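You operate a simulated robot arm through the tools that you are given. There is no shell and no other tool. Be economical: measure what you need, move in short steps, check, and stop when the job is done.

The job below is to be done with a simulated robot arm. You get a single attempt, and the scene is never put back.

Task
Wrap the stacked cartons with 4 turns of film, then lock the turntable.
Fine: switch the power on and free the table lever first; leave the other dials as they are.

It is judged by the outcome, as a careful person would: the job done as asked, and still so three seconds after it is handed in. It fails if anything else is knocked over, pushed out of place, dropped, spilled or broken.

Robot
A 6-joint arm with a fingered hand on a trunk, on a base that drives. Base frame: it is fixed to the floor where the robot stands at the start and does not move with it; the origin is under the middle of the robot, x ahead of it, y to its left, z up. Units: cm, degrees, N and s.
With the tool pointing down near the work surface it reaches from about 30 to 90 cm from the robot's upright axis, wherever it stands. Its first joint turns from -166.0 to 166.0 degrees. Places, roughly: height dial [100, -10, 120]; mode switch [90, -10, 110]; power switch [80, 0, 110]; stretch dial [110, -20, 120]; table dial [120, -30, 120]; table lever [80, 10, 100]; teal jog button [110, -30, 90]; tower lamp [120, -20, 150]; turns dial [80, 0, 120]; turntable [10, 110, 10]; wrap reset button [120, -30, 110]; wrap start button [100, -20, 110]; yellow jog button [80, -10, 90]. Payload 5 kg.
The TCP is the grasp point between the finger pads, 3.6 cm short of the fingertips. In the tool frame z runs along the fingers and y along their closing line. Largest opening 12 cm; the body of the gripper starts 4.2 cm behind the TCP. The gripper is a hand of 4 fingers: y runs from the thumb to the fingers, the wrist lies at [-1.9, -12.3, -21.1] in the tool frame, and closing takes about 1.5 s.
Orientation is that of the tool frame in the base frame, as [roll, pitch, yaw] about the fixed x, y, z axes, in that order (R = Rz(yaw) Ry(pitch) Rx(roll)). With the fingers straight down and the wrist toward the robot, the tool's x, y and z point along [0, 1, 0], [1, 0, 0] and [0, 0, -1] of the base frame.

Tools
- The arm moves only by the tool jog_arm. Its argument "series" is a list of rows, each an object of numbers (a shift or turn left out is 0, a gripper value left out holds the last): "tx", "ty", "tz": the shift along the tool's x, y, z in cm; "rx", "ry", "rz": the turn, a rotation vector about the tool's x, y, z in degrees. In form: [{"tx": .., "ty": .., "tz": .., "rx": .., "ry": .., "rz": ..}, ...]. A call has 1 to 10 rows; each row shifts and turns the commanded pose from where the row before left it, along the tool's axes as they then stand. "fingers" is the opening, from 0 (shut) to 1 (fully open), set as the call begins (left out, the last holds). A row lasts 0.2 s, in which the tool goes at most 5 cm and 8.6 degrees; a call with a longer step from one row to the next is refused whole, and so is a gripper value outside its range. A pose out of reach is approached as far as the arm can. The call stops where the force on the tool passes 50 N (or 10 N more than at its start, if that is more) or the arm is blocked; 0.2 s more then pass. The fingers move at their own pace (about 4.5 cm/s each) and stop on an object; they squeeze with about 27 N. The grip force told is the motor's: it shows also when the fingers shut on nothing. Time passes only in rows, and 0.2 s behind the last, so rows that do not move let the fingers close. The reply holds the time, the measured pose of the TCP, the force on the tool along the base axes, the opening and the grip force, in the units named above and with some noise, with the torque about the TCP (base axes, N m) and any sound that the robot's microphone picked up, and new pictures: "show" is both (left out), scene, wrist or none.
- Cameras (640 x 400 px; columns grow to the right, rows downward): "scene" is now at [9.28, 1.92, 174.2]; the picture's right is [0.29, -0.96, 0.00], its down [-0.83, -0.26, -0.49] and it looks along [0.47, 0.14, -0.87] (base axes); focal length 274 px, centre (320, 200). "wrist" rides on the gripper at [7.3, -10.1, -14.2] in the tool frame; the picture's right is [-0.79, 0.29, -0.54], its down [-0.56, -0.70, 0.44] and it looks along [-0.25, 0.65, 0.71] (tool axes); focal length 280 px, centre (320, 200). There is no depth. A picture from a camera that has moved, and an enlarged one, comes with that camera's place and axes in the base frame and with its lens.
- raise_lower(by): slides the trunk up (or, below 0, down) by that many cm; the arm and the scene camera ride with it, the base frame stays. It gives what a move gives, with no picture.
- roll_base(legs): drives the robot by 1 to 6 legs, each [ahead, turn to the left] in cm and degrees, along the robot's own axes; the way and the turn of a leg run together, so that a leg with both is an arc; at most 150 cm and 180 degrees a leg. The arm and the cameras ride along, it lands a little off, and it stops where it bumps. It gives what a move gives, and a new picture of the scene camera.
- move_fingers(index, middle, ring, thumb_bend, thumb_turn): sets how far each is bent, from 0 (flat) to 100 (curled in); at 30 the hand is open as for a grip, at 70 the pads meet at the TCP. One left out holds its place. A second passes; each finger stops where it meets its share of the squeeze, and holds until it gets a number again. A gripper value or a shape takes the hand back. It gives what a move gives, with no picture; readings hold the bend of each and the force on the fingers (four entries, about 0 where the hand has none), thumb and palm. thumb_turn goes from beside the hand (0) to across from the fingers (100), as for a grip.
- set_grasp(shape): the hand has 4 fingers and takes this shape, open, in about a second: jaw (thumb against the fingers, like two jaws); tri (thumb and two fingers); tip (a fingertip pinch); poke (one finger out to press); point (the index stretched); flat (the hand flat); cup (the hand cupped); fist (a fist). The gripper value then closes the fingers along that shape, each until it touches; the sizes above hold for jaw. It gives what a move gives, with no picture.
- aim_head(pan, tilt): turns the head with the scene camera to pan (to the left, within 86 degrees either way) and tilt (down, from -29 to 69), counted from straight ahead of the robot. It gives what a move gives, and a new picture of the scene camera.
- close_up(camera, box): a new picture of the part [left, top, right, bottom] of that camera's present view, enlarged. It takes no simulated time.
- hand_in(): hands the job in; it is judged then, once.

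Work in short steps. Places have to be worked out from the pictures, the camera data and where the tool is seen: move nearer, look again, correct. Check each grasp and each placing, and mend what went wrong. You have 120 turns and 260 pictures in all, those below and enlarged ones among them. Open the gripper and draw the arm clear of the work before you hand the job in, unless the task says otherwise; then end with one line.

The tools are called after "Request:" as name(argument=value, ...) on one line, values as JSON. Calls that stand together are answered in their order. jog_arm: Moves the arm, as the interface text tells. Its arguments: {"type":"object","properties":{"series":{"type":"array","items":{"type":"object","properties":{"tx":{"type":"number"},"ty":{"type":"number"},"tz":{"type":"number"},"rx":{"type":"number"},"ry":{"type":"number"},"rz":{"type":"number"}}}},"fingers":{"type":"number"},"show":{"type":"string","enum":["both","scene","wrist","none"]}},"required":["series"]} The other tools are called the same way: raise_lower (by) slides the trunk up or down; set_grasp (shape) gives the hand a shape; move_fingers (index, middle, ring, thumb_bend, thumb_turn) moves the fingers one by one; roll_base (legs) drives the base; aim_head (pan, tilt) turns the head that bears the scene camera; close_up (camera, box) takes an enlarged picture of a part of a camera's view; hand_in () hands the job in.

At the start:

```text
time: 0.0
position: [59.31, -4.72, 99.94]
orientation: [180.0, -0.1, 90.1]
contact_force: [0.2, 0.1, -0.3]
wrist_torque: [0.0, 0.01, -0.04]
opening: 11.95
gripper_force: 0.0
shape: jaw
bend: [30.0, 30.0, 30.0, 30.0, 98.0]
finger forces: [0.0, 0.0, 0.0, 0.0, 0.0, 0.0]
trunk travel left (down, up): [-77.5, 6.5]
robot x, y, heading: [0.55, -0.01, -0.0]
head pan, tilt: [17.1, 60.8]
```

scene: 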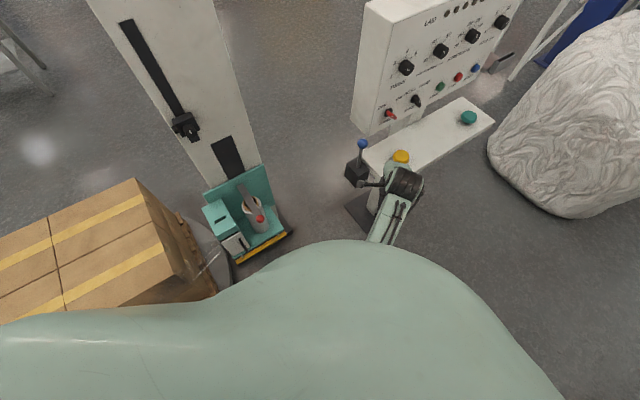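
wrist: 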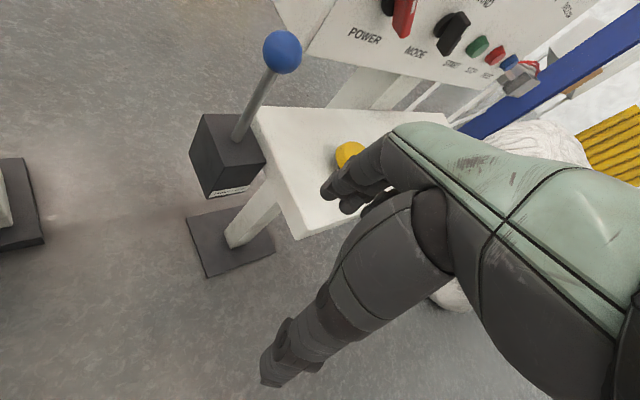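

I'll start by looking at the panel in more detail: the head turned to face it, plus a close-up of the lever from the wrist.

Request:
aim_head(pan=-10, tilt=35)

Request:
close_up(camera="wrist", box=[160, 0, 600, 275])

```text
time: 0.9
position: [59.36, -4.69, 100.13]
orientation: [-180.0, 0.0, 90.0]
contact_force: [0.2, 0.7, 0.3]
wrist_torque: [0.01, 0.0, -0.03]
opening: 11.98
gripper_force: 0.1
shape: jaw
bend: [30.0, 30.0, 30.0, 30.0, 98.0]
finger forces: [0.0, 0.1, 0.0, 0.0, 0.1, 0.0]
trunk travel left (down, up): [-77.5, 6.5]
robot x, y, heading: [-0.36, 0.17, -0.2]
head pan, tilt: [-10.0, 35.0]
camera scene: at [11.67, -1.52, 177.72], right [-0.17, -0.98, 0.0], down [-0.57, 0.1, -0.82], along [0.81, -0.14, -0.57], focal length 274 px, centre (320, 200)
```

scene: 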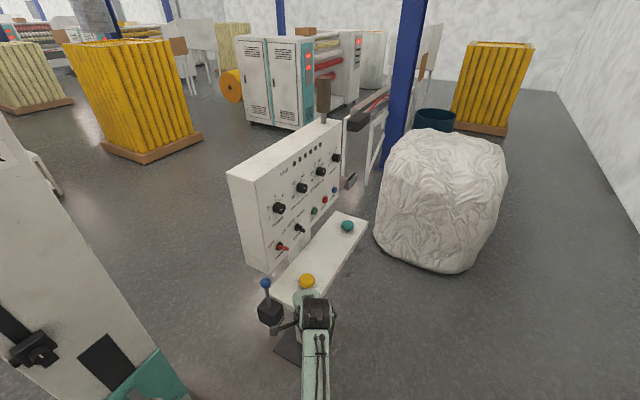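

```text
1.45 times, centred on (380, 138) of wrist
camera zoom: at [49.19, 2.59, 114.16], right [0.29, -0.79, 0.54], down [-0.7, -0.56, -0.44], along [0.65, -0.25, -0.71], focal length 408 px, centre (233, 291)
```

zoom: 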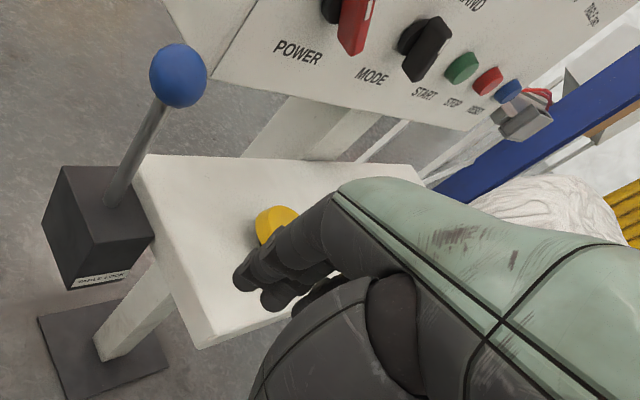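

Request:
close_up(camera="scene", box=[225, 120, 385, 220])

Request:
close_up(camera="scene", box=[240, 200, 368, 280])

```text
4.00 times, centred on (305, 170) of scene
camera zoom: at [11.67, -1.52, 177.72], right [-0.17, -0.98, 0.0], down [-0.57, 0.1, -0.82], along [0.81, -0.14, -0.57], focal length 1096 px, centre (380, 320)
```

zoom: 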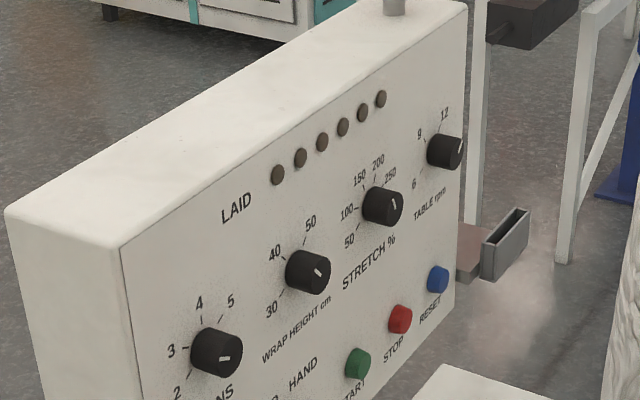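

```text
5.00 times, centred on (304, 240) of scene
camera zoom: at [11.67, -1.52, 177.72], right [-0.17, -0.98, 0.0], down [-0.57, 0.1, -0.82], along [0.81, -0.14, -0.57], focal length 1370 px, centre (400, 0)
```

zoom: 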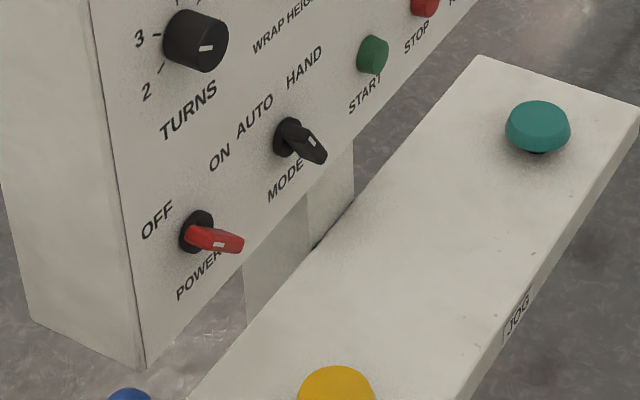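

The switches are located roughly, with power near (86,-1,106) and the lever ball near (76,7,99). I'll raise the hand and turn it, so the wrist camera can look at the panel square-on.

Request:
jog_arm(series=[{"tx": -3.5, "tz": -3.5}, {"tx": -3.5, "tz": -3.5}, {"tx": -3.5, "tz": -3.5}, {"tx": -3.5, "tz": -3.5}, {"tx": -3.5, "tz": -3.5}, {"rz": -8.5}, {"rz": -8.5}, {"rz": -8.5}, {"rz": -8.5}, {"rz": -8.5}], show="none")

Request:
jog_arm(series=[{"rz": -8.5}, {"rz": -8.5}, {"rx": -8.5}, {"rx": -8.5}, {"rx": -8.5}], show="both")

```text
time: 3.1
position: [60.35, -22.3, 116.46]
orientation: [180.0, 0.0, 132.5]
contact_force: [0.1, -0.5, -0.3]
wrist_torque: [0.01, 0.02, 0.0]
opening: 11.95
gripper_force: 0.0
shape: jaw
bend: [30.0, 30.0, 30.0, 30.0, 98.0]
finger forces: [0.0, 0.0, 0.1, 0.1, 0.0, 0.0]
out of reach, approached as far as the arm can: row 10
trunk travel left (down, up): [-77.5, 6.5]
robot x, y, heading: [0.08, 0.33, -0.2]
head pan, tilt: [-10.0, 35.0]
```

```text
time: 4.3
position: [63.38, -22.38, 113.83]
orientation: [154.4, 0.0, 149.6]
contact_force: [0.2, 0.3, 0.3]
wrist_torque: [-0.01, 0.0, -0.04]
opening: 11.96
gripper_force: 0.0
shape: jaw
bend: [30.0, 30.0, 30.0, 30.0, 98.0]
finger forces: [0.0, 0.0, 0.0, 0.0, 0.0, 0.0]
out of reach, approached as far as the arm can: row 1, 2
trunk travel left (down, up): [-77.5, 6.5]
robot x, y, heading: [0.07, 0.34, 0.1]
head pan, tilt: [-10.0, 35.0]
camera scene: at [11.74, -1.62, 177.72], right [-0.17, -0.98, 0.0], down [-0.57, 0.1, -0.82], along [0.81, -0.14, -0.57], focal length 274 px, centre (320, 200)
camera wrist: at [49.29, -31.97, 122.18], right [0.69, -0.38, 0.61], down [0.26, -0.66, -0.7], along [0.67, 0.65, -0.36], focal length 280 px, centre (320, 200)
```

scene: 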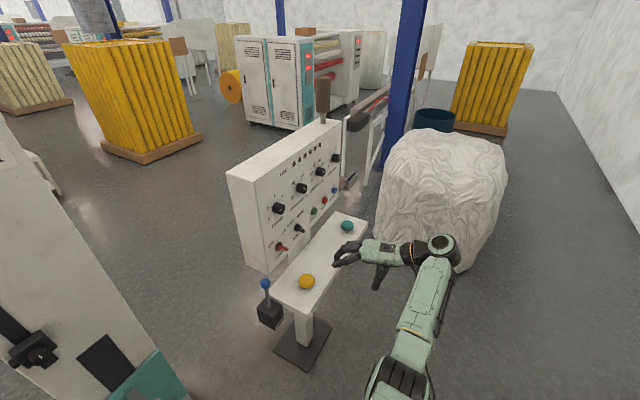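
wrist: 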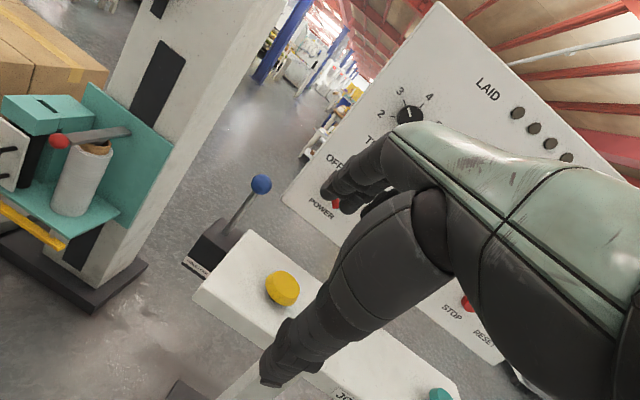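

The hand hides part of the panel. I'll enlarge the visible turns dial and the film carriage.

Request:
close_up(camera="wrist", box=[330, 60, 490, 160])

Request:
close_up(camera="wrist", box=[0, 60, 320, 260])

Request:
close_up(camera="scene", box=[260, 190, 340, 240])

```text
4.00 times, centred on (410, 110) of wrist
camera zoom: at [49.29, -31.97, 122.18], right [0.69, -0.38, 0.61], down [0.26, -0.66, -0.7], along [0.67, 0.65, -0.36], focal length 1122 px, centre (-40, 560)
```

zoom: 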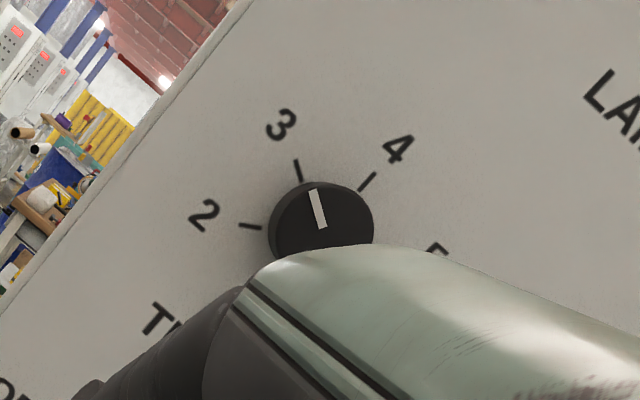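

```text
2.00 times, centred on (160, 160) of wrist
camera zoom: at [49.29, -31.97, 122.18], right [0.69, -0.38, 0.61], down [0.26, -0.66, -0.7], along [0.67, 0.65, -0.36], focal length 561 px, centre (640, 280)
```

zoom: 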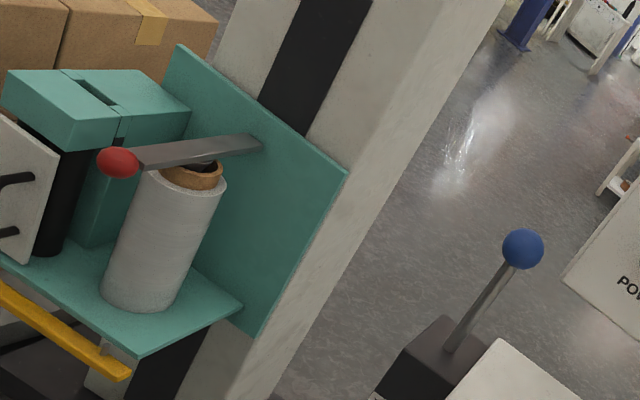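

```text
8.00 times, centred on (300, 215) of scene
camera zoom: at [11.74, -1.62, 177.72], right [-0.17, -0.98, 0.0], down [-0.57, 0.1, -0.82], along [0.81, -0.14, -0.57], focal length 2191 px, centre (480, 80)
```

zoom: 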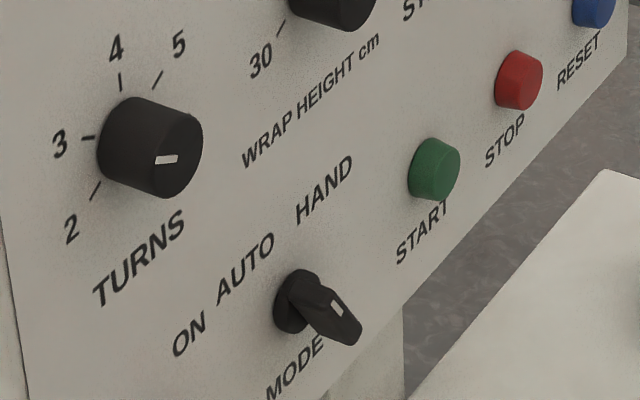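

The turns dial is at 3. Working would be easier with the robot squarely in front of the panel, around (39,-102) and then forward. I'll check that the floor to the right is clear.

Request:
aim_head(pan=-70, tilt=40)

```text
time: 5.6
position: [63.35, -22.51, 113.83]
orientation: [154.6, 0.0, 149.5]
contact_force: [0.2, 0.0, 0.1]
wrist_torque: [0.03, -0.02, 0.02]
opening: 11.96
gripper_force: 0.1
shape: jaw
bend: [30.0, 30.0, 30.0, 30.0, 98.0]
finger forces: [0.0, 0.1, 0.1, 0.1, 0.1, 0.1]
trunk travel left (down, up): [-77.5, 6.5]
robot x, y, heading: [0.06, -0.2, -0.0]
head pan, tilt: [-70.0, 40.0]
camera scene: at [5.92, -8.0, 176.97], right [-0.94, -0.34, 0.0], down [-0.22, 0.6, -0.77], along [0.26, -0.72, -0.64], focal length 274 px, centre (320, 200)
```

scene: 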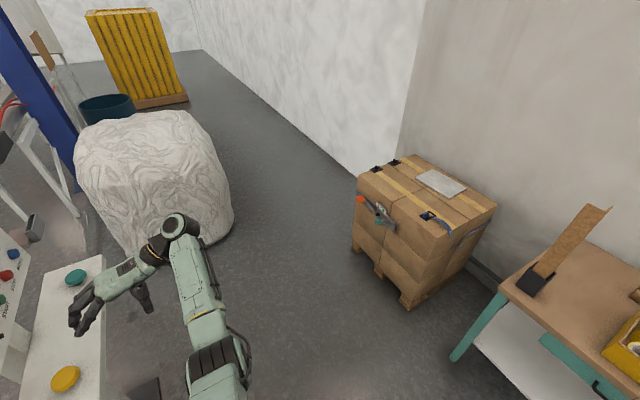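

There's a carton pallet near (-16,-119) and a wrapped pallet beyond x≈130, with room between them. I'll pull the arm in before driving.

Request:
jog_arm(series=[{"tx": 4.3, "ty": -2.25, "tz": -1.05}, {"tx": 4.3, "ty": -2.25, "tz": -1.05}, {"tx": 4.3, "ty": -2.25, "tz": -1.05}], show="none")

Request:
roll_base(legs=[[0, -64], [90, 0]])

```text
time: 6.4
position: [52.25, -20.51, 111.74]
orientation: [154.3, 0.2, 149.0]
contact_force: [-0.2, 0.4, 0.0]
wrist_torque: [0.04, 0.0, -0.01]
opening: 11.97
gripper_force: 0.2
shape: jaw
bend: [30.0, 30.0, 30.0, 30.0, 98.0]
finger forces: [0.0, 0.1, 0.0, 0.0, 0.0, 0.0]
out of reach, approached as far as the arm can: row 2, 3
trunk travel left (down, up): [-77.5, 6.5]
robot x, y, heading: [0.1, -0.01, -0.2]
head pan, tilt: [-70.0, 40.0]
```

```text
time: 15.0
position: [41.6, -138.96, 111.85]
orientation: [154.2, 0.3, 83.6]
contact_force: [0.3, -0.7, -1.0]
wrist_torque: [0.0, 0.01, -0.03]
opening: 11.97
gripper_force: 0.0
shape: jaw
bend: [30.0, 30.0, 30.0, 30.0, 98.0]
finger forces: [0.0, 0.0, 0.0, 0.0, 0.0, 0.0]
trunk travel left (down, up): [-77.5, 6.5]
robot x, y, heading: [38.52, -82.58, -65.5]
head pan, tilt: [-70.0, 40.0]
camera scene: at [33.51, -91.51, 176.97], right [-0.7, 0.71, 0.0], down [0.46, 0.45, -0.77], along [-0.54, -0.54, -0.64], focal length 274 px, centre (320, 200)
```

scene: 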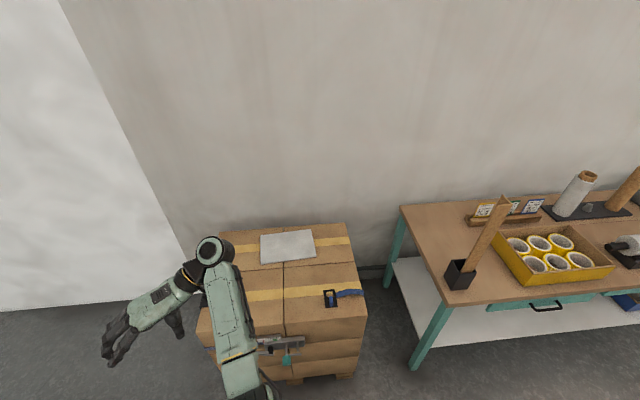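

The drive went as planned. Next I turn to face the panel at about heading 52°, with the head looking ahead.

Request:
aim_head(pan=0, tilt=40)

Request:
roll_base(legs=[[0, 117]])

```text
time: 16.4
position: [41.47, -138.91, 111.71]
orientation: [154.2, 0.3, 83.7]
contact_force: [0.1, -0.5, 0.0]
wrist_torque: [-0.05, -0.01, 0.02]
opening: 11.97
gripper_force: 0.0
shape: jaw
bend: [30.0, 30.0, 30.0, 30.0, 98.0]
finger forces: [0.1, 0.0, 0.0, 0.1, 0.1, 0.1]
trunk travel left (down, up): [-77.5, 6.5]
robot x, y, heading: [38.52, -82.86, -64.8]
head pan, tilt: [0.0, 40.0]
camera scene: at [43.1, -93.27, 176.97], right [-0.91, -0.42, 0.0], down [-0.27, 0.58, -0.77], along [0.32, -0.7, -0.64], focal length 274 px, centre (320, 200)
```

scene: 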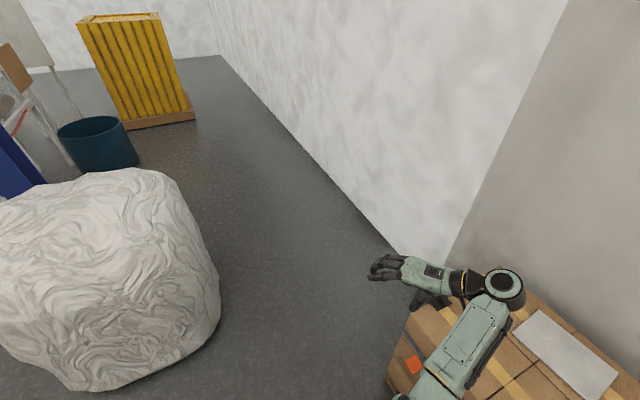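

```text
time: 22.8
position: [85.59, -52.41, 111.74]
orientation: [154.1, 0.3, -156.8]
contact_force: [-0.1, 0.1, -0.1]
wrist_torque: [-0.02, 0.03, -0.02]
opening: 11.98
gripper_force: 0.1
shape: jaw
bend: [30.0, 30.0, 30.0, 30.0, 98.0]
finger forces: [0.0, 0.0, 0.0, 0.0, 0.0, 0.0]
trunk travel left (down, up): [-77.5, 6.5]
robot x, y, heading: [38.42, -82.86, 54.2]
head pan, tilt: [0.0, 40.0]
camera scene: at [45.07, -73.49, 176.97], right [0.81, -0.58, 0.0], down [-0.38, -0.52, -0.77], along [0.45, 0.62, -0.64], focal length 274 px, centre (320, 200)
```

scene: 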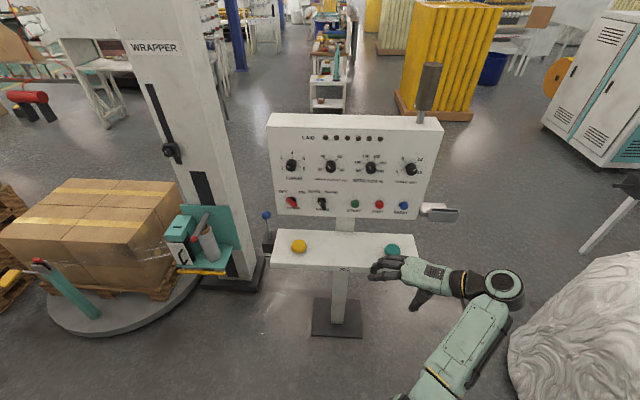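

Now I can see the panel square-on. I'll enlarge it, the lever and the wrapper area.

Request:
close_up(camera="scene", box=[265, 125, 425, 225])

Request:
close_up(camera="scene", box=[270, 150, 350, 200])

Request:
close_up(camera="scene", box=[270, 185, 350, 235])

Request:
close_up(camera="scene", box=[0, 160, 288, 340])

Request:
close_up(camera="scene", box=[230, 200, 310, 250])

```text
4.00 times, centred on (345, 175) of scene
camera zoom: at [45.07, -73.49, 176.97], right [0.81, -0.58, 0.0], down [-0.38, -0.52, -0.77], along [0.45, 0.62, -0.64], focal length 1096 px, centre (220, 300)
```

zoom: 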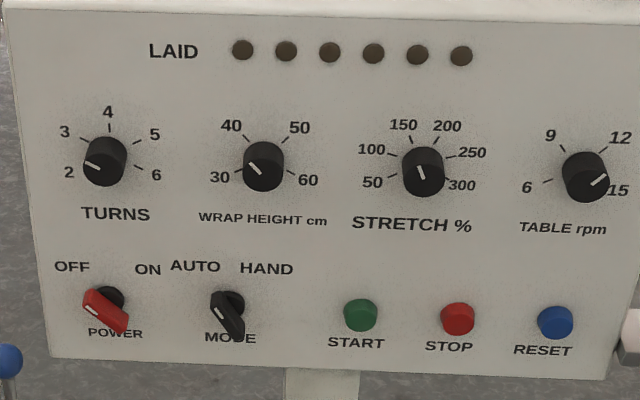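

```text
8.00 times, centred on (310, 175) of scene
camera zoom: at [45.07, -73.49, 176.97], right [0.81, -0.58, 0.0], down [-0.38, -0.52, -0.77], along [0.45, 0.62, -0.64], focal length 2191 px, centre (400, 400)
```

zoom: 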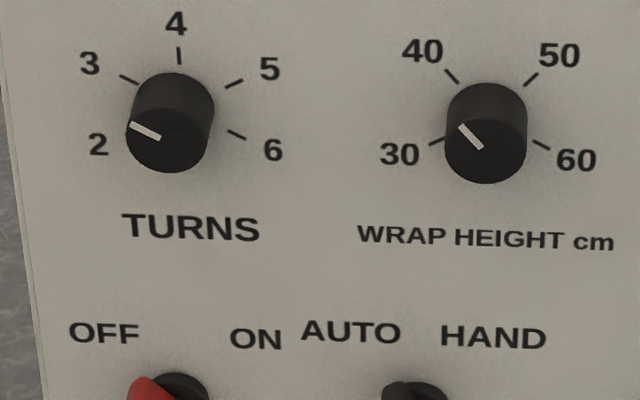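

```text
8.00 times, centred on (310, 210) of scene
camera zoom: at [45.07, -73.49, 176.97], right [0.81, -0.58, 0.0], down [-0.38, -0.52, -0.77], along [0.45, 0.62, -0.64], focal length 2191 px, centre (400, 120)
```

zoom: 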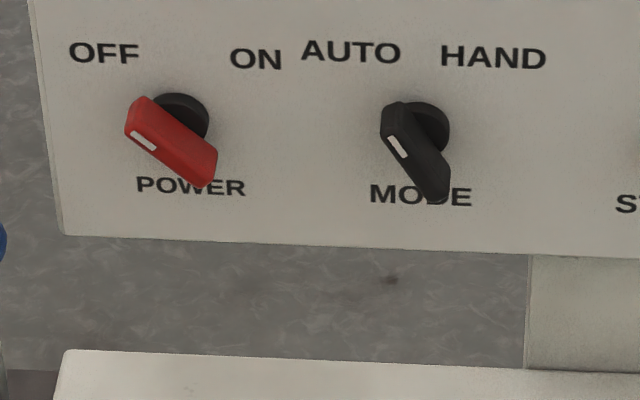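

```text
2.22 times, centred on (144, 250) of scene
camera zoom: at [45.07, -73.49, 176.97], right [0.81, -0.58, 0.0], down [-0.38, -0.52, -0.77], along [0.45, 0.62, -0.64], focal length 609 px, centre (711, 89)
```

zoom: 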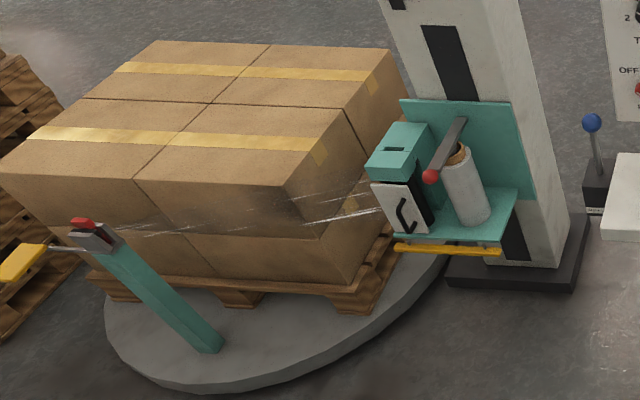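

```text
8.00 times, centred on (270, 225) of scene
camera zoom: at [45.07, -73.49, 176.97], right [0.81, -0.58, 0.0], down [-0.38, -0.52, -0.77], along [0.45, 0.62, -0.64], focal length 2191 px, centre (720, 0)
```

zoom: 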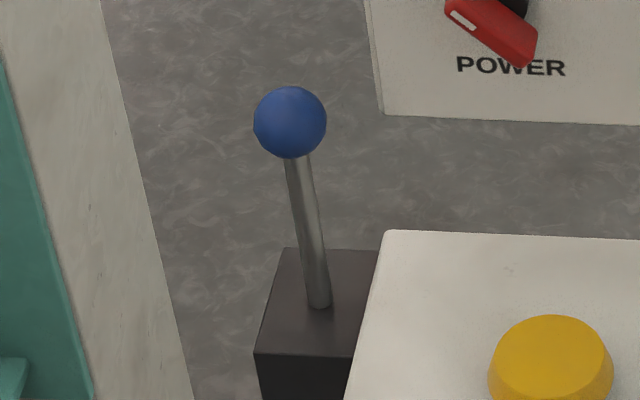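

What the views show:
- Turns is at 3, power is OFF and mode is already on AUTO.
- The panel is vertical, facing heading ≈51.6°.
- Power is near (85,0.5,106), the turns face near (86,0.4,123) and START near (105,-15,106).

I'll align with the panel and drive 22 cm closer.

Request:
roll_base(legs=[[0, -2.7], [22, 0]])

```text
time: 25.0
position: [100.9, -37.42, 111.84]
orientation: [154.2, 0.3, -159.6]
contact_force: [-0.2, -0.6, -0.3]
wrist_torque: [-0.01, 0.01, -0.04]
opening: 11.98
gripper_force: 0.0
shape: jaw
bend: [30.0, 30.0, 30.0, 30.0, 98.0]
finger forces: [0.0, 0.0, 0.0, 0.0, 0.0, 0.0]
trunk travel left (down, up): [-77.5, 6.5]
robot x, y, heading: [52.24, -65.34, 51.6]
head pan, tilt: [0.0, 40.0]
camera scene: at [59.27, -56.54, 176.98], right [0.78, -0.62, 0.0], down [-0.4, -0.5, -0.77], along [0.48, 0.6, -0.64], focal length 274 px, centre (320, 200)
```

scene: 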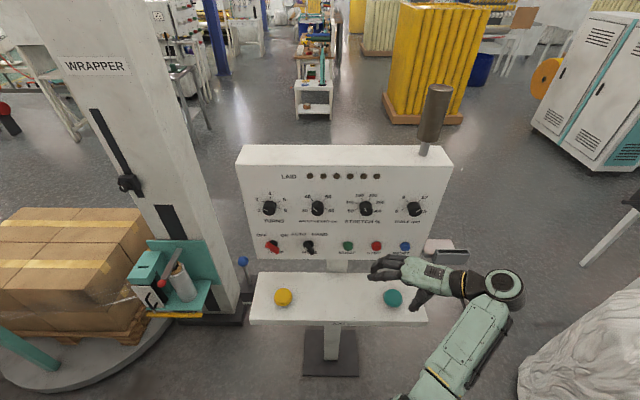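

I'll take fresh close-ups from here, of the lever with its markings and of the left controls.

Request:
close_up(camera="scene", box=[210, 240, 290, 290])

Request:
close_up(camera="scene", box=[240, 170, 400, 270])

```text
8.00 times, centred on (250, 265) of scene
camera zoom: at [59.27, -56.54, 176.98], right [0.78, -0.62, 0.0], down [-0.4, -0.5, -0.77], along [0.48, 0.6, -0.64], focal length 2191 px, centre (880, -320)
```

zoom: 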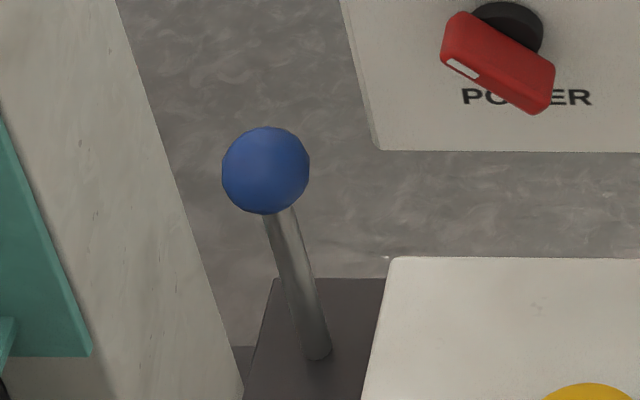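

```text
4.00 times, centred on (320, 220) of scene
camera zoom: at [59.27, -56.54, 176.98], right [0.78, -0.62, 0.0], down [-0.4, -0.5, -0.77], along [0.48, 0.6, -0.64], focal length 1096 px, centre (320, 120)
```

zoom: 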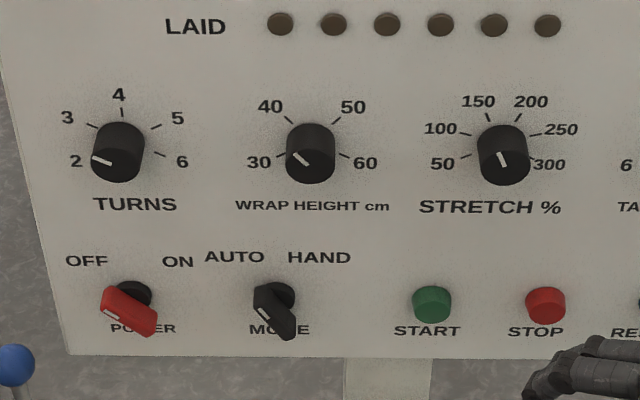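

The lever looks nearly upright. I'll look for the label on the lever box.

Request:
close_up(camera="scene", box=[220, 265, 268, 295])

Request:
jog_arm(series=[{"rz": -8}, {"rz": -8}, {"rz": -8}, {"rz": -8}, {"ty": 4.5, "tz": -2}, {"ty": 4.5, "tz": -2}, {"ty": 4.5, "tz": -2}], show="both")

```text
13.33 times, centred on (244, 280) of scene
camera zoom: at [59.27, -56.54, 176.98], right [0.78, -0.62, 0.0], down [-0.4, -0.5, -0.77], along [0.48, 0.6, -0.64], focal length 3652 px, centre (1333, -867)
```

zoom: 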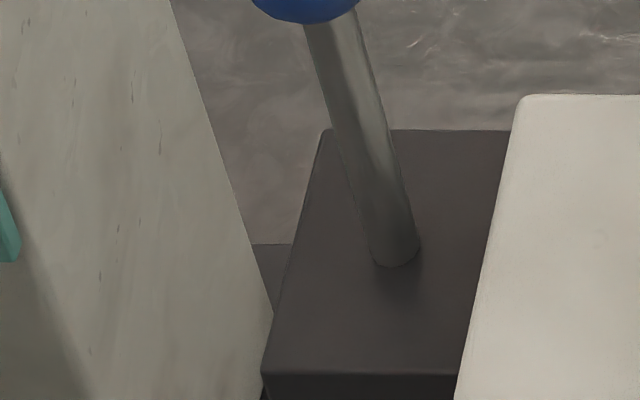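

```text
time: 26.6
position: [94.77, -20.07, 113.96]
orientation: [157.8, 13.7, -130.6]
contact_force: [0.0, 0.2, 0.4]
wrist_torque: [-0.05, 0.0, 0.0]
opening: 11.99
gripper_force: 0.0
shape: jaw
bend: [30.0, 30.0, 30.0, 30.0, 98.0]
finger forces: [0.0, 0.0, 0.0, 0.0, 0.1, 0.1]
out of reach, approached as far as the arm can: row 1, 2, 3, 4, 5, 6, 7
trunk travel left (down, up): [-77.5, 6.5]
robot x, y, heading: [52.06, -65.5, 51.2]
head pan, tilt: [0.0, 40.0]
camera scene: at [59.22, -56.41, 176.97], right [0.78, -0.62, 0.0], down [-0.4, -0.5, -0.77], along [0.48, 0.6, -0.64], focal length 274 px, centre (320, 200)
camera wrist: at [99.97, -36.74, 121.29], right [0.36, 0.51, 0.78], down [0.82, 0.22, -0.52], along [-0.44, 0.83, -0.34], focal length 280 px, centre (320, 200)
```

scene: 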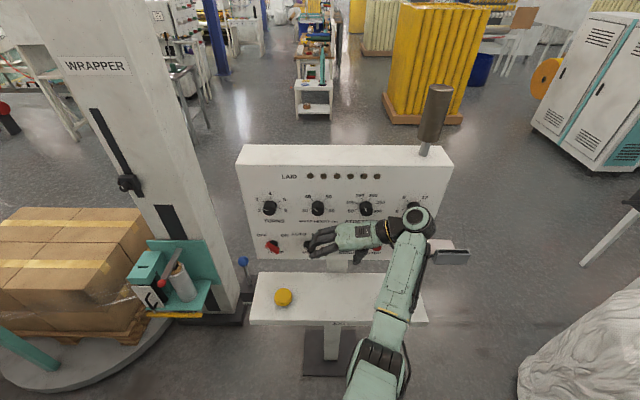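
wrist: 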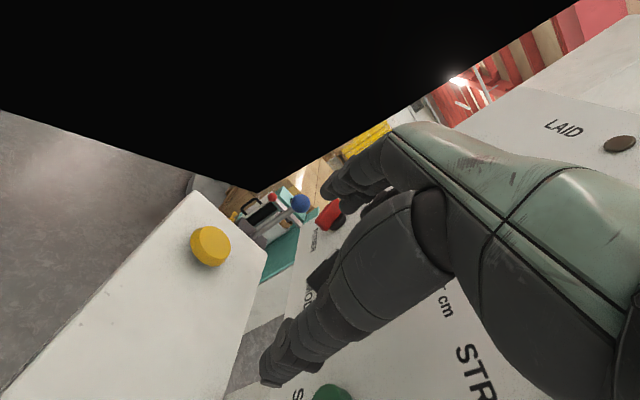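

The hand should instead point forward, with the wrist toward the robot. I'll back off from the panel and unwind the yaw.

Request:
jog_arm(series=[{"tx": 4, "tz": -1}, {"tx": 4, "tz": -1}, {"tx": 4, "tz": -1}, {"tx": 4, "tz": -1}, {"rz": 8.5}, {"rz": 8.5}, {"rz": 8.5}, {"rz": 8.5}, {"rz": 8.5}, {"rz": 8.5}], show="none")

Request:
jog_arm(series=[{"rz": 8.5}, {"rz": 8.5}, {"rz": 8.5}, {"rz": 8.5}], show="both")

```text
time: 28.8
position: [83.85, -24.77, 108.91]
orientation: [155.4, -7.8, -177.1]
contact_force: [-0.2, 0.2, 1.1]
wrist_torque: [0.01, 0.01, -0.01]
opening: 11.97
gripper_force: 0.1
shape: jaw
bend: [30.0, 30.0, 30.0, 30.0, 98.0]
finger forces: [0.1, 0.0, 0.0, 0.0, 0.1, 0.0]
out of reach, approached as far as the arm can: row 1, 2, 3, 4
trunk travel left (down, up): [-77.5, 6.5]
robot x, y, heading: [52.37, -65.31, 51.6]
head pan, tilt: [0.0, 40.0]
```

```text
time: 29.8
position: [83.63, -24.78, 109.03]
orientation: [163.5, -20.2, 150.3]
contact_force: [-0.3, -0.9, -0.1]
wrist_torque: [-0.03, -0.02, 0.01]
opening: 11.98
gripper_force: 0.1
shape: jaw
bend: [30.0, 30.0, 30.0, 30.0, 98.0]
finger forces: [0.0, 0.0, 0.0, 0.1, 0.0, 0.0]
trunk travel left (down, up): [-77.5, 6.5]
robot x, y, heading: [52.14, -65.22, 51.4]
head pan, tilt: [0.0, 40.0]
camera scene: at [59.18, -56.5, 176.98], right [0.78, -0.62, 0.0], down [-0.4, -0.5, -0.77], along [0.48, 0.6, -0.64], focal length 274 px, centre (320, 200)
camera wrist: at [74.13, -35.14, 121.57], right [0.88, -0.36, 0.29], down [0.0, -0.63, -0.78], along [0.47, 0.69, -0.56], focal length 280 px, centre (320, 200)
```

scene: 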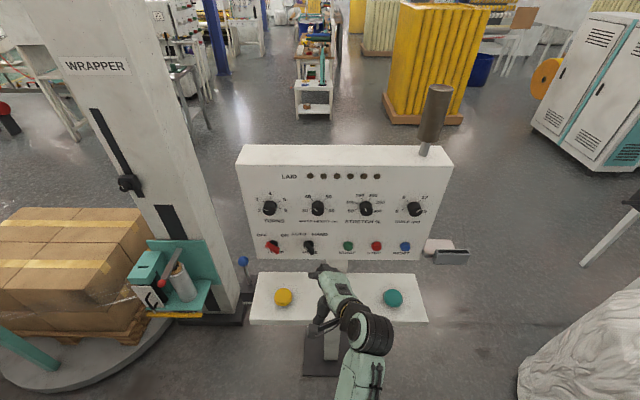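
wrist: 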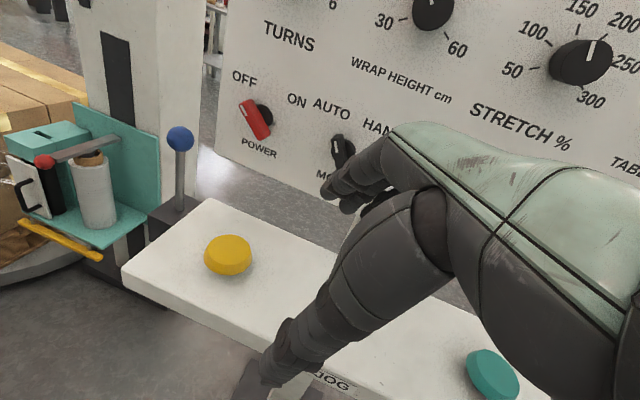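

This view is good. I'll enlarge the lever and the switches.

Request:
close_up(camera="wrist", box=[120, 100, 280, 200])

Request:
close_up(camera="wrist", box=[220, 50, 380, 150])

```text
4.00 times, centred on (200, 150) of wrist
camera zoom: at [74.13, -35.14, 121.57], right [0.88, -0.36, 0.29], down [0.0, -0.63, -0.78], along [0.47, 0.69, -0.56], focal length 1122 px, centre (800, 400)
```

zoom: 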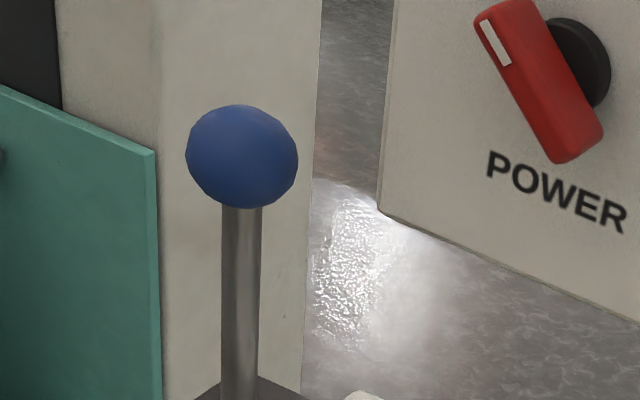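

```text
4.00 times, centred on (300, 100) of wrist
camera zoom: at [74.13, -35.14, 121.57], right [0.88, -0.36, 0.29], down [0.0, -0.63, -0.78], along [0.47, 0.69, -0.56], focal length 1122 px, centre (400, 600)
```

zoom: 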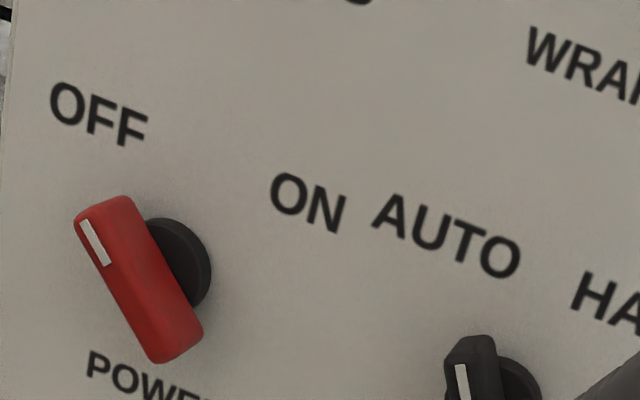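

Power handle centre estimated at (84.6,1.3,105.7). I'll level the hand so it points into the panel, about 25° below horizontal, and set the poke shape.

Request:
jog_arm(series=[{"ry": -7}, {"ry": -7}, {"ry": -7}, {"rx": -8.3}, {"rx": -8.3}, {"rx": -8.3}, {"rx": -8.3}, {"rx": -8.3}, {"rx": -8.3}], show="none")

Request:
set_grasp(shape="poke")

Request:
jog_arm(series=[{"tx": 0}], show="both")

```text
time: 31.6
position: [88.88, -21.06, 114.5]
orientation: [120.6, 3.8, 142.5]
contact_force: [-0.1, -1.2, 1.1]
wrist_torque: [0.01, 0.0, -0.02]
opening: 11.97
gripper_force: 0.0
shape: jaw
bend: [30.0, 30.0, 30.0, 30.0, 98.0]
finger forces: [0.0, 0.1, 0.1, 0.0, 0.0, 0.1]
trunk travel left (down, up): [-77.5, 6.5]
robot x, y, heading: [52.07, -65.48, 51.7]
head pan, tilt: [0.0, 40.0]
stopped in row 8: the arm was blocked; the commanded pose is now the measured one
```

```text
time: 32.5
position: [88.88, -21.06, 113.98]
orientation: [121.0, 3.7, 142.5]
contact_force: [0.0, 0.8, 0.1]
wrist_torque: [-0.01, 0.03, 0.0]
opening: 0.0
gripper_force: 0.0
shape: poke
bend: [70.0, 70.0, 99.0, 100.0, 100.0]
finger forces: [0.0, 0.1, 0.0, 0.1, 0.0, 0.0]
trunk travel left (down, up): [-77.5, 6.5]
robot x, y, heading: [52.27, -65.34, 51.3]
head pan, tilt: [0.0, 40.0]
```

```text
time: 32.9
position: [88.85, -21.0, 114.02]
orientation: [121.0, 3.8, 142.4]
contact_force: [-0.6, -0.5, -0.3]
wrist_torque: [0.01, -0.02, -0.01]
opening: 0.01
gripper_force: 0.0
shape: poke
bend: [70.0, 70.0, 99.0, 100.0, 100.0]
finger forces: [0.1, 0.1, 0.0, 0.0, 0.0, 0.1]
trunk travel left (down, up): [-77.5, 6.5]
robot x, y, heading: [51.95, -65.44, 51.5]
head pan, tilt: [0.0, 40.0]
camera scene: at [59.97, -55.75, 176.91], right [0.78, -0.62, 0.0], down [-0.4, -0.51, -0.76], along [0.47, 0.6, -0.65], focal length 274 px, centre (320, 200)
camera wrist: at [72.52, -30.51, 112.07], right [0.4, -0.71, 0.58], down [0.5, -0.36, -0.79], along [0.77, 0.61, 0.21], focal length 280 px, centre (320, 200)
```

scene: 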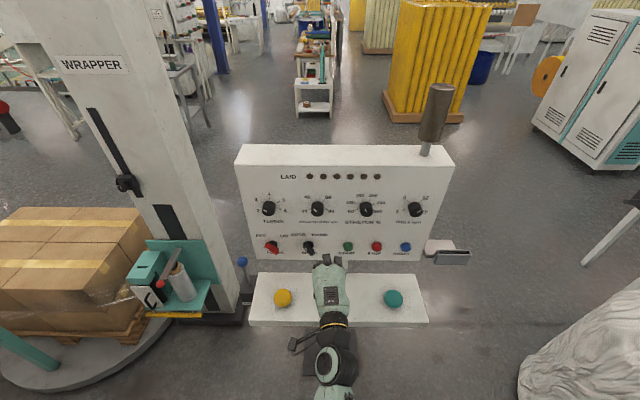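
wrist: 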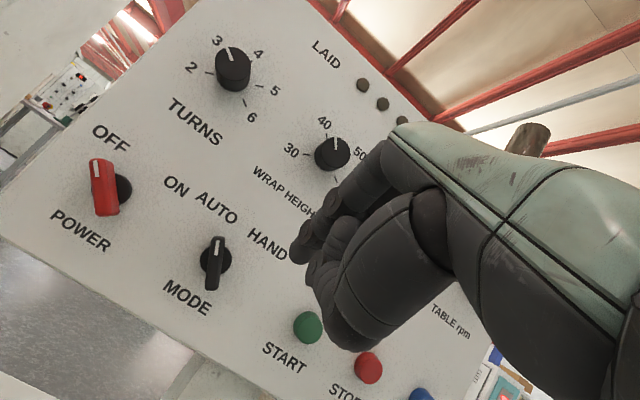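

The arm was blocked and the camera pitched slightly, so something is pressing. I'll look down at the arm to find what.

Request:
aim_head(pan=0, tilt=66)

```text
time: 33.8
position: [88.84, -21.08, 113.98]
orientation: [121.0, 3.7, 142.5]
contact_force: [-0.1, -0.7, 0.5]
wrist_torque: [0.02, -0.01, 0.02]
opening: 0.0
gripper_force: 0.1
shape: poke
bend: [70.0, 70.0, 99.0, 100.0, 100.0]
finger forces: [0.0, 0.0, 0.0, 0.1, 0.0, 0.0]
trunk travel left (down, up): [-77.5, 6.5]
robot x, y, heading: [52.53, -65.55, 51.4]
head pan, tilt: [0.0, 66.0]
camera scene: at [58.36, -57.76, 173.58], right [0.78, -0.62, 0.0], down [-0.57, -0.72, -0.4], along [0.25, 0.31, -0.92], focal length 274 px, centre (320, 200)
```

scene: 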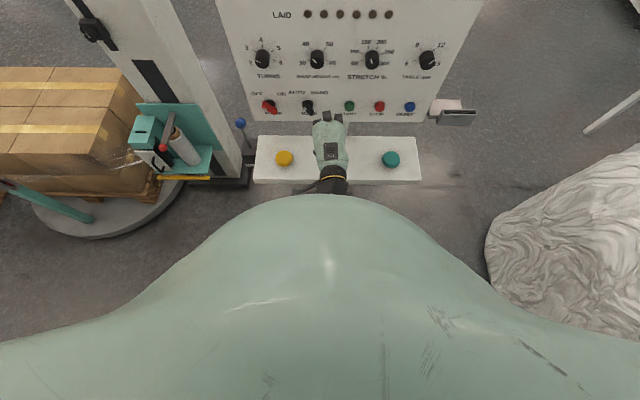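

The wrist is folded close to the trunk because I'm a bit near, but nothing was hit. Let me zoom on the lever box from this steeper view.

Request:
close_up(camera="scene", box=[216, 105, 280, 190])

```text
4.71 times, centred on (248, 148) of scene
camera zoom: at [58.36, -57.76, 173.58], right [0.78, -0.62, 0.0], down [-0.57, -0.72, -0.4], along [0.25, 0.31, -0.92], focal length 1289 px, centre (659, 447)
```

zoom: 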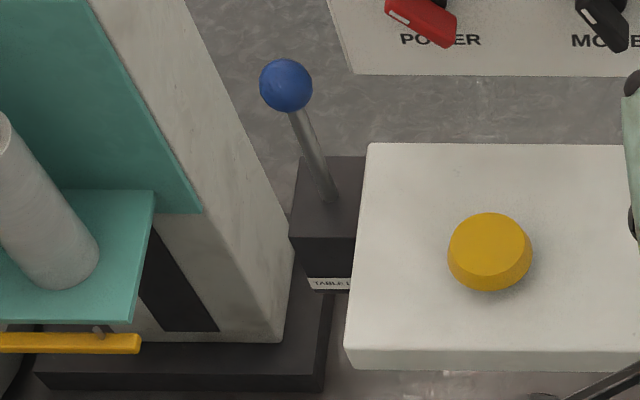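

The box reads only "TABLE LOCK" and the lever is upright, so I'll find its throw by touch. Power comes first, so I'll bring the poke fingertip to the left of the red handle, still short of it.

Request:
jog_arm(series=[{"tx": 4, "ty": -0.2, "tz": 1.28}, {"tx": 4, "ty": -0.2, "tz": 1.28}, {"tx": 4, "ty": -0.2, "tz": 1.28}, {"tx": 4, "ty": -0.2, "tz": 1.28}, {"tx": 4, "ty": -0.2, "tz": 1.28}, {"tx": 4, "ty": -0.2, "tz": 1.28}], show="both")

```text
time: 35.4
position: [72.53, -2.05, 105.32]
orientation: [127.3, -6.4, 143.4]
contact_force: [0.3, 0.5, -0.4]
wrist_torque: [0.01, 0.03, -0.01]
opening: 0.0
gripper_force: 0.0
shape: poke
bend: [70.0, 70.0, 99.0, 100.0, 100.0]
finger forces: [0.0, 0.0, 0.0, 0.0, 0.0, 0.0]
trunk travel left (down, up): [-77.5, 6.5]
robot x, y, heading: [52.42, -65.64, 51.8]
head pan, tilt: [0.0, 66.0]
stopped in row 6: the arm was blocked; the commanded pose is now the measured one
camera scene: at [57.77, -58.62, 173.64], right [0.78, -0.62, 0.0], down [-0.57, -0.71, -0.41], along [0.25, 0.32, -0.91], focal length 274 px, centre (320, 200)
camera wrist: at [56.28, -11.79, 106.6], right [0.53, -0.71, 0.47], down [0.33, -0.33, -0.88], along [0.78, 0.62, 0.06], focal length 280 px, centre (320, 200)
```

scene: 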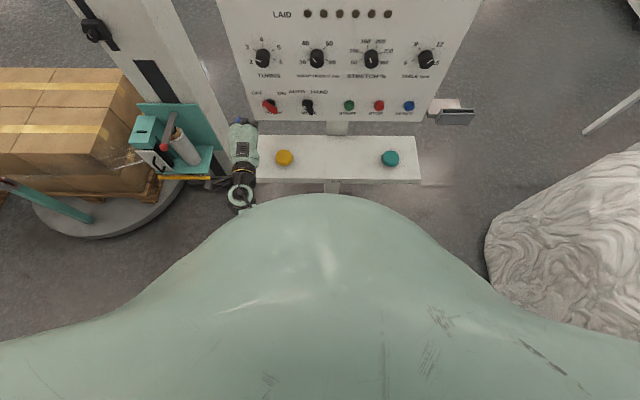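
wrist: 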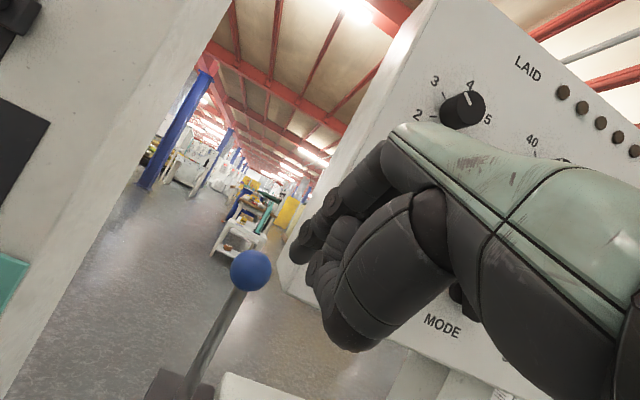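

Blocked again. I'll zoom on the wrist and the film carriage to see what's near.

Request:
close_up(camera="scene", box=[120, 90, 312, 210])

Request:
aim_head(pan=30, tilt=62)

```text
3.33 times, centred on (216, 150) of scene
camera zoom: at [57.77, -58.62, 173.64], right [0.78, -0.62, 0.0], down [-0.57, -0.71, -0.41], along [0.25, 0.32, -0.91], focal length 913 px, centre (667, 367)
```

zoom: 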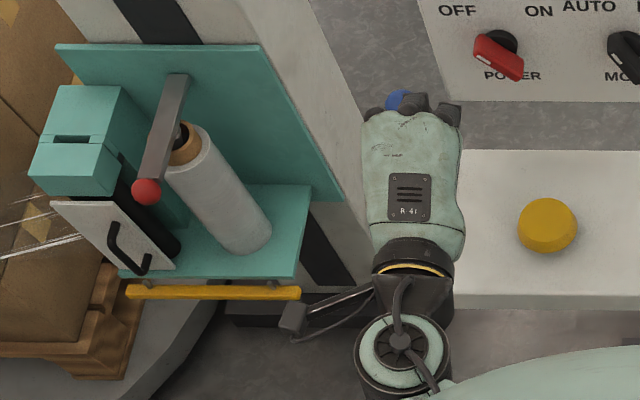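

```text
time: 36.3
position: [72.36, -2.01, 105.25]
orientation: [127.4, -6.4, 143.5]
contact_force: [0.1, 0.8, -0.4]
wrist_torque: [-0.03, 0.01, 0.01]
opening: 0.01
gripper_force: 0.2
shape: poke
bend: [70.0, 70.0, 99.0, 100.0, 100.0]
finger forces: [0.0, 0.0, 0.0, 0.0, 0.1, 0.0]
trunk travel left (down, up): [-77.5, 6.5]
robot x, y, heading: [52.04, -65.49, 51.6]
head pan, tilt: [30.0, 62.0]
camera scene: at [54.95, -56.75, 174.07], right [0.99, -0.15, 0.0], down [-0.13, -0.87, -0.47], along [0.07, 0.46, -0.88], focal length 274 px, centre (320, 200)
```

scene: 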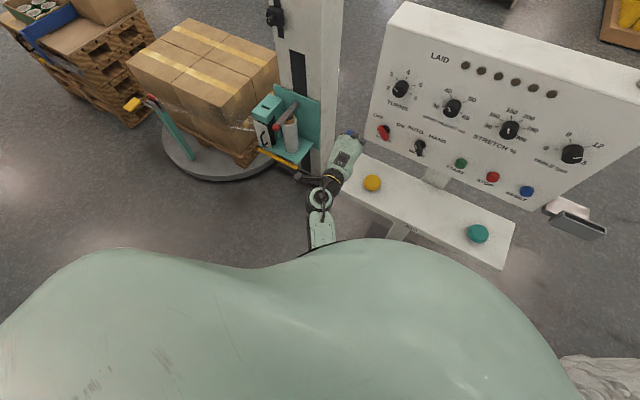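

I'll zoom on the arm segments in this view.

Request:
close_up(camera="scene", box=[240, 110, 400, 260])

Request:
aim_head(pan=70, tilt=50)

```text
2.67 times, centred on (320, 185) of scene
camera zoom: at [54.95, -56.75, 174.07], right [0.99, -0.15, 0.0], down [-0.13, -0.87, -0.47], along [0.07, 0.46, -0.88], focal length 730 px, centre (320, 240)
```

zoom: 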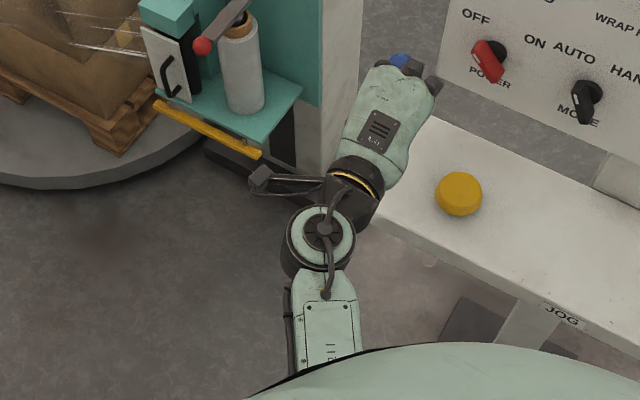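

```text
time: 37.4
position: [72.43, -1.88, 105.23]
orientation: [127.3, -6.4, 143.4]
contact_force: [-0.6, 0.2, -0.3]
wrist_torque: [-0.04, -0.01, 0.01]
opening: 0.02
gripper_force: 0.1
shape: poke
bend: [70.0, 70.0, 99.0, 100.0, 100.0]
finger forces: [0.0, 0.0, 0.0, 0.0, 0.0, 0.0]
trunk travel left (down, up): [-77.5, 6.5]
robot x, y, heading: [51.95, -65.46, 51.4]
head pan, tilt: [70.0, 50.0]
camera scene: at [49.99, -56.53, 175.55], right [0.85, 0.52, 0.0], down [0.4, -0.65, -0.64], along [-0.33, 0.55, -0.77], focal length 274 px, centre (320, 200)
```

scene: 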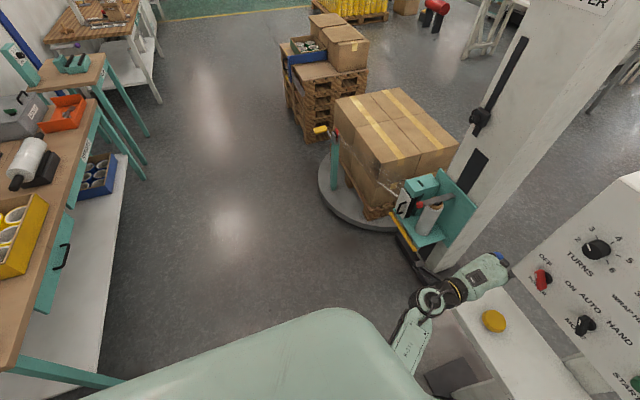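

Nothing external is touching, so the folded arm itself seems to be the limit. I'll back the base 18 cm to give the arm a more extended posture.

Request:
aim_head(pan=5, tilt=48)

Request:
roll_base(legs=[[-18, 0]])

```text
time: 38.8
position: [72.32, -2.07, 105.34]
orientation: [127.4, -6.4, 143.3]
contact_force: [1.0, -0.1, -0.1]
wrist_torque: [-0.02, -0.04, -0.01]
opening: 0.01
gripper_force: 0.1
shape: poke
bend: [70.0, 70.0, 99.0, 100.0, 100.0]
finger forces: [0.1, 0.0, 0.0, 0.1, 0.1, 0.0]
trunk travel left (down, up): [-77.5, 6.5]
robot x, y, heading: [52.36, -65.83, 51.4]
head pan, tilt: [5.0, 48.0]
camera scene: at [58.34, -56.53, 175.82], right [0.83, -0.55, 0.0], down [-0.41, -0.62, -0.67], along [0.37, 0.56, -0.74], focal length 274 px, centre (320, 200)
```

scene: 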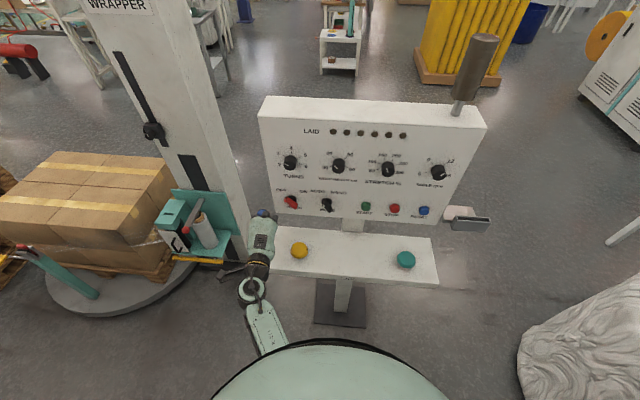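

```text
time: 40.4
position: [61.41, -16.09, 105.18]
orientation: [127.3, -6.4, 143.2]
contact_force: [-0.3, -0.4, 0.0]
wrist_torque: [-0.01, 0.01, -0.01]
opening: 0.02
gripper_force: 0.1
shape: poke
bend: [70.0, 70.0, 99.0, 100.0, 100.0]
finger forces: [0.0, 0.0, 0.1, 0.1, 0.1, 0.1]
trunk travel left (down, up): [-77.5, 6.5]
robot x, y, heading: [40.83, -79.26, 51.5]
head pan, tilt: [5.0, 48.0]
camera scene: at [47.21, -70.53, 175.82], right [0.83, -0.56, 0.0], down [-0.41, -0.62, -0.67], along [0.37, 0.56, -0.74], focal length 274 px, centre (320, 200)
```

scene: 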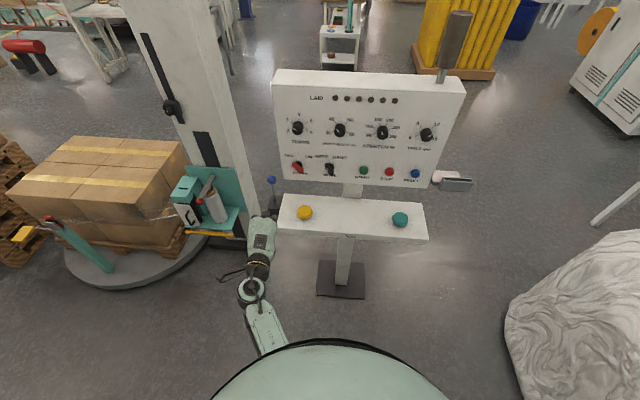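

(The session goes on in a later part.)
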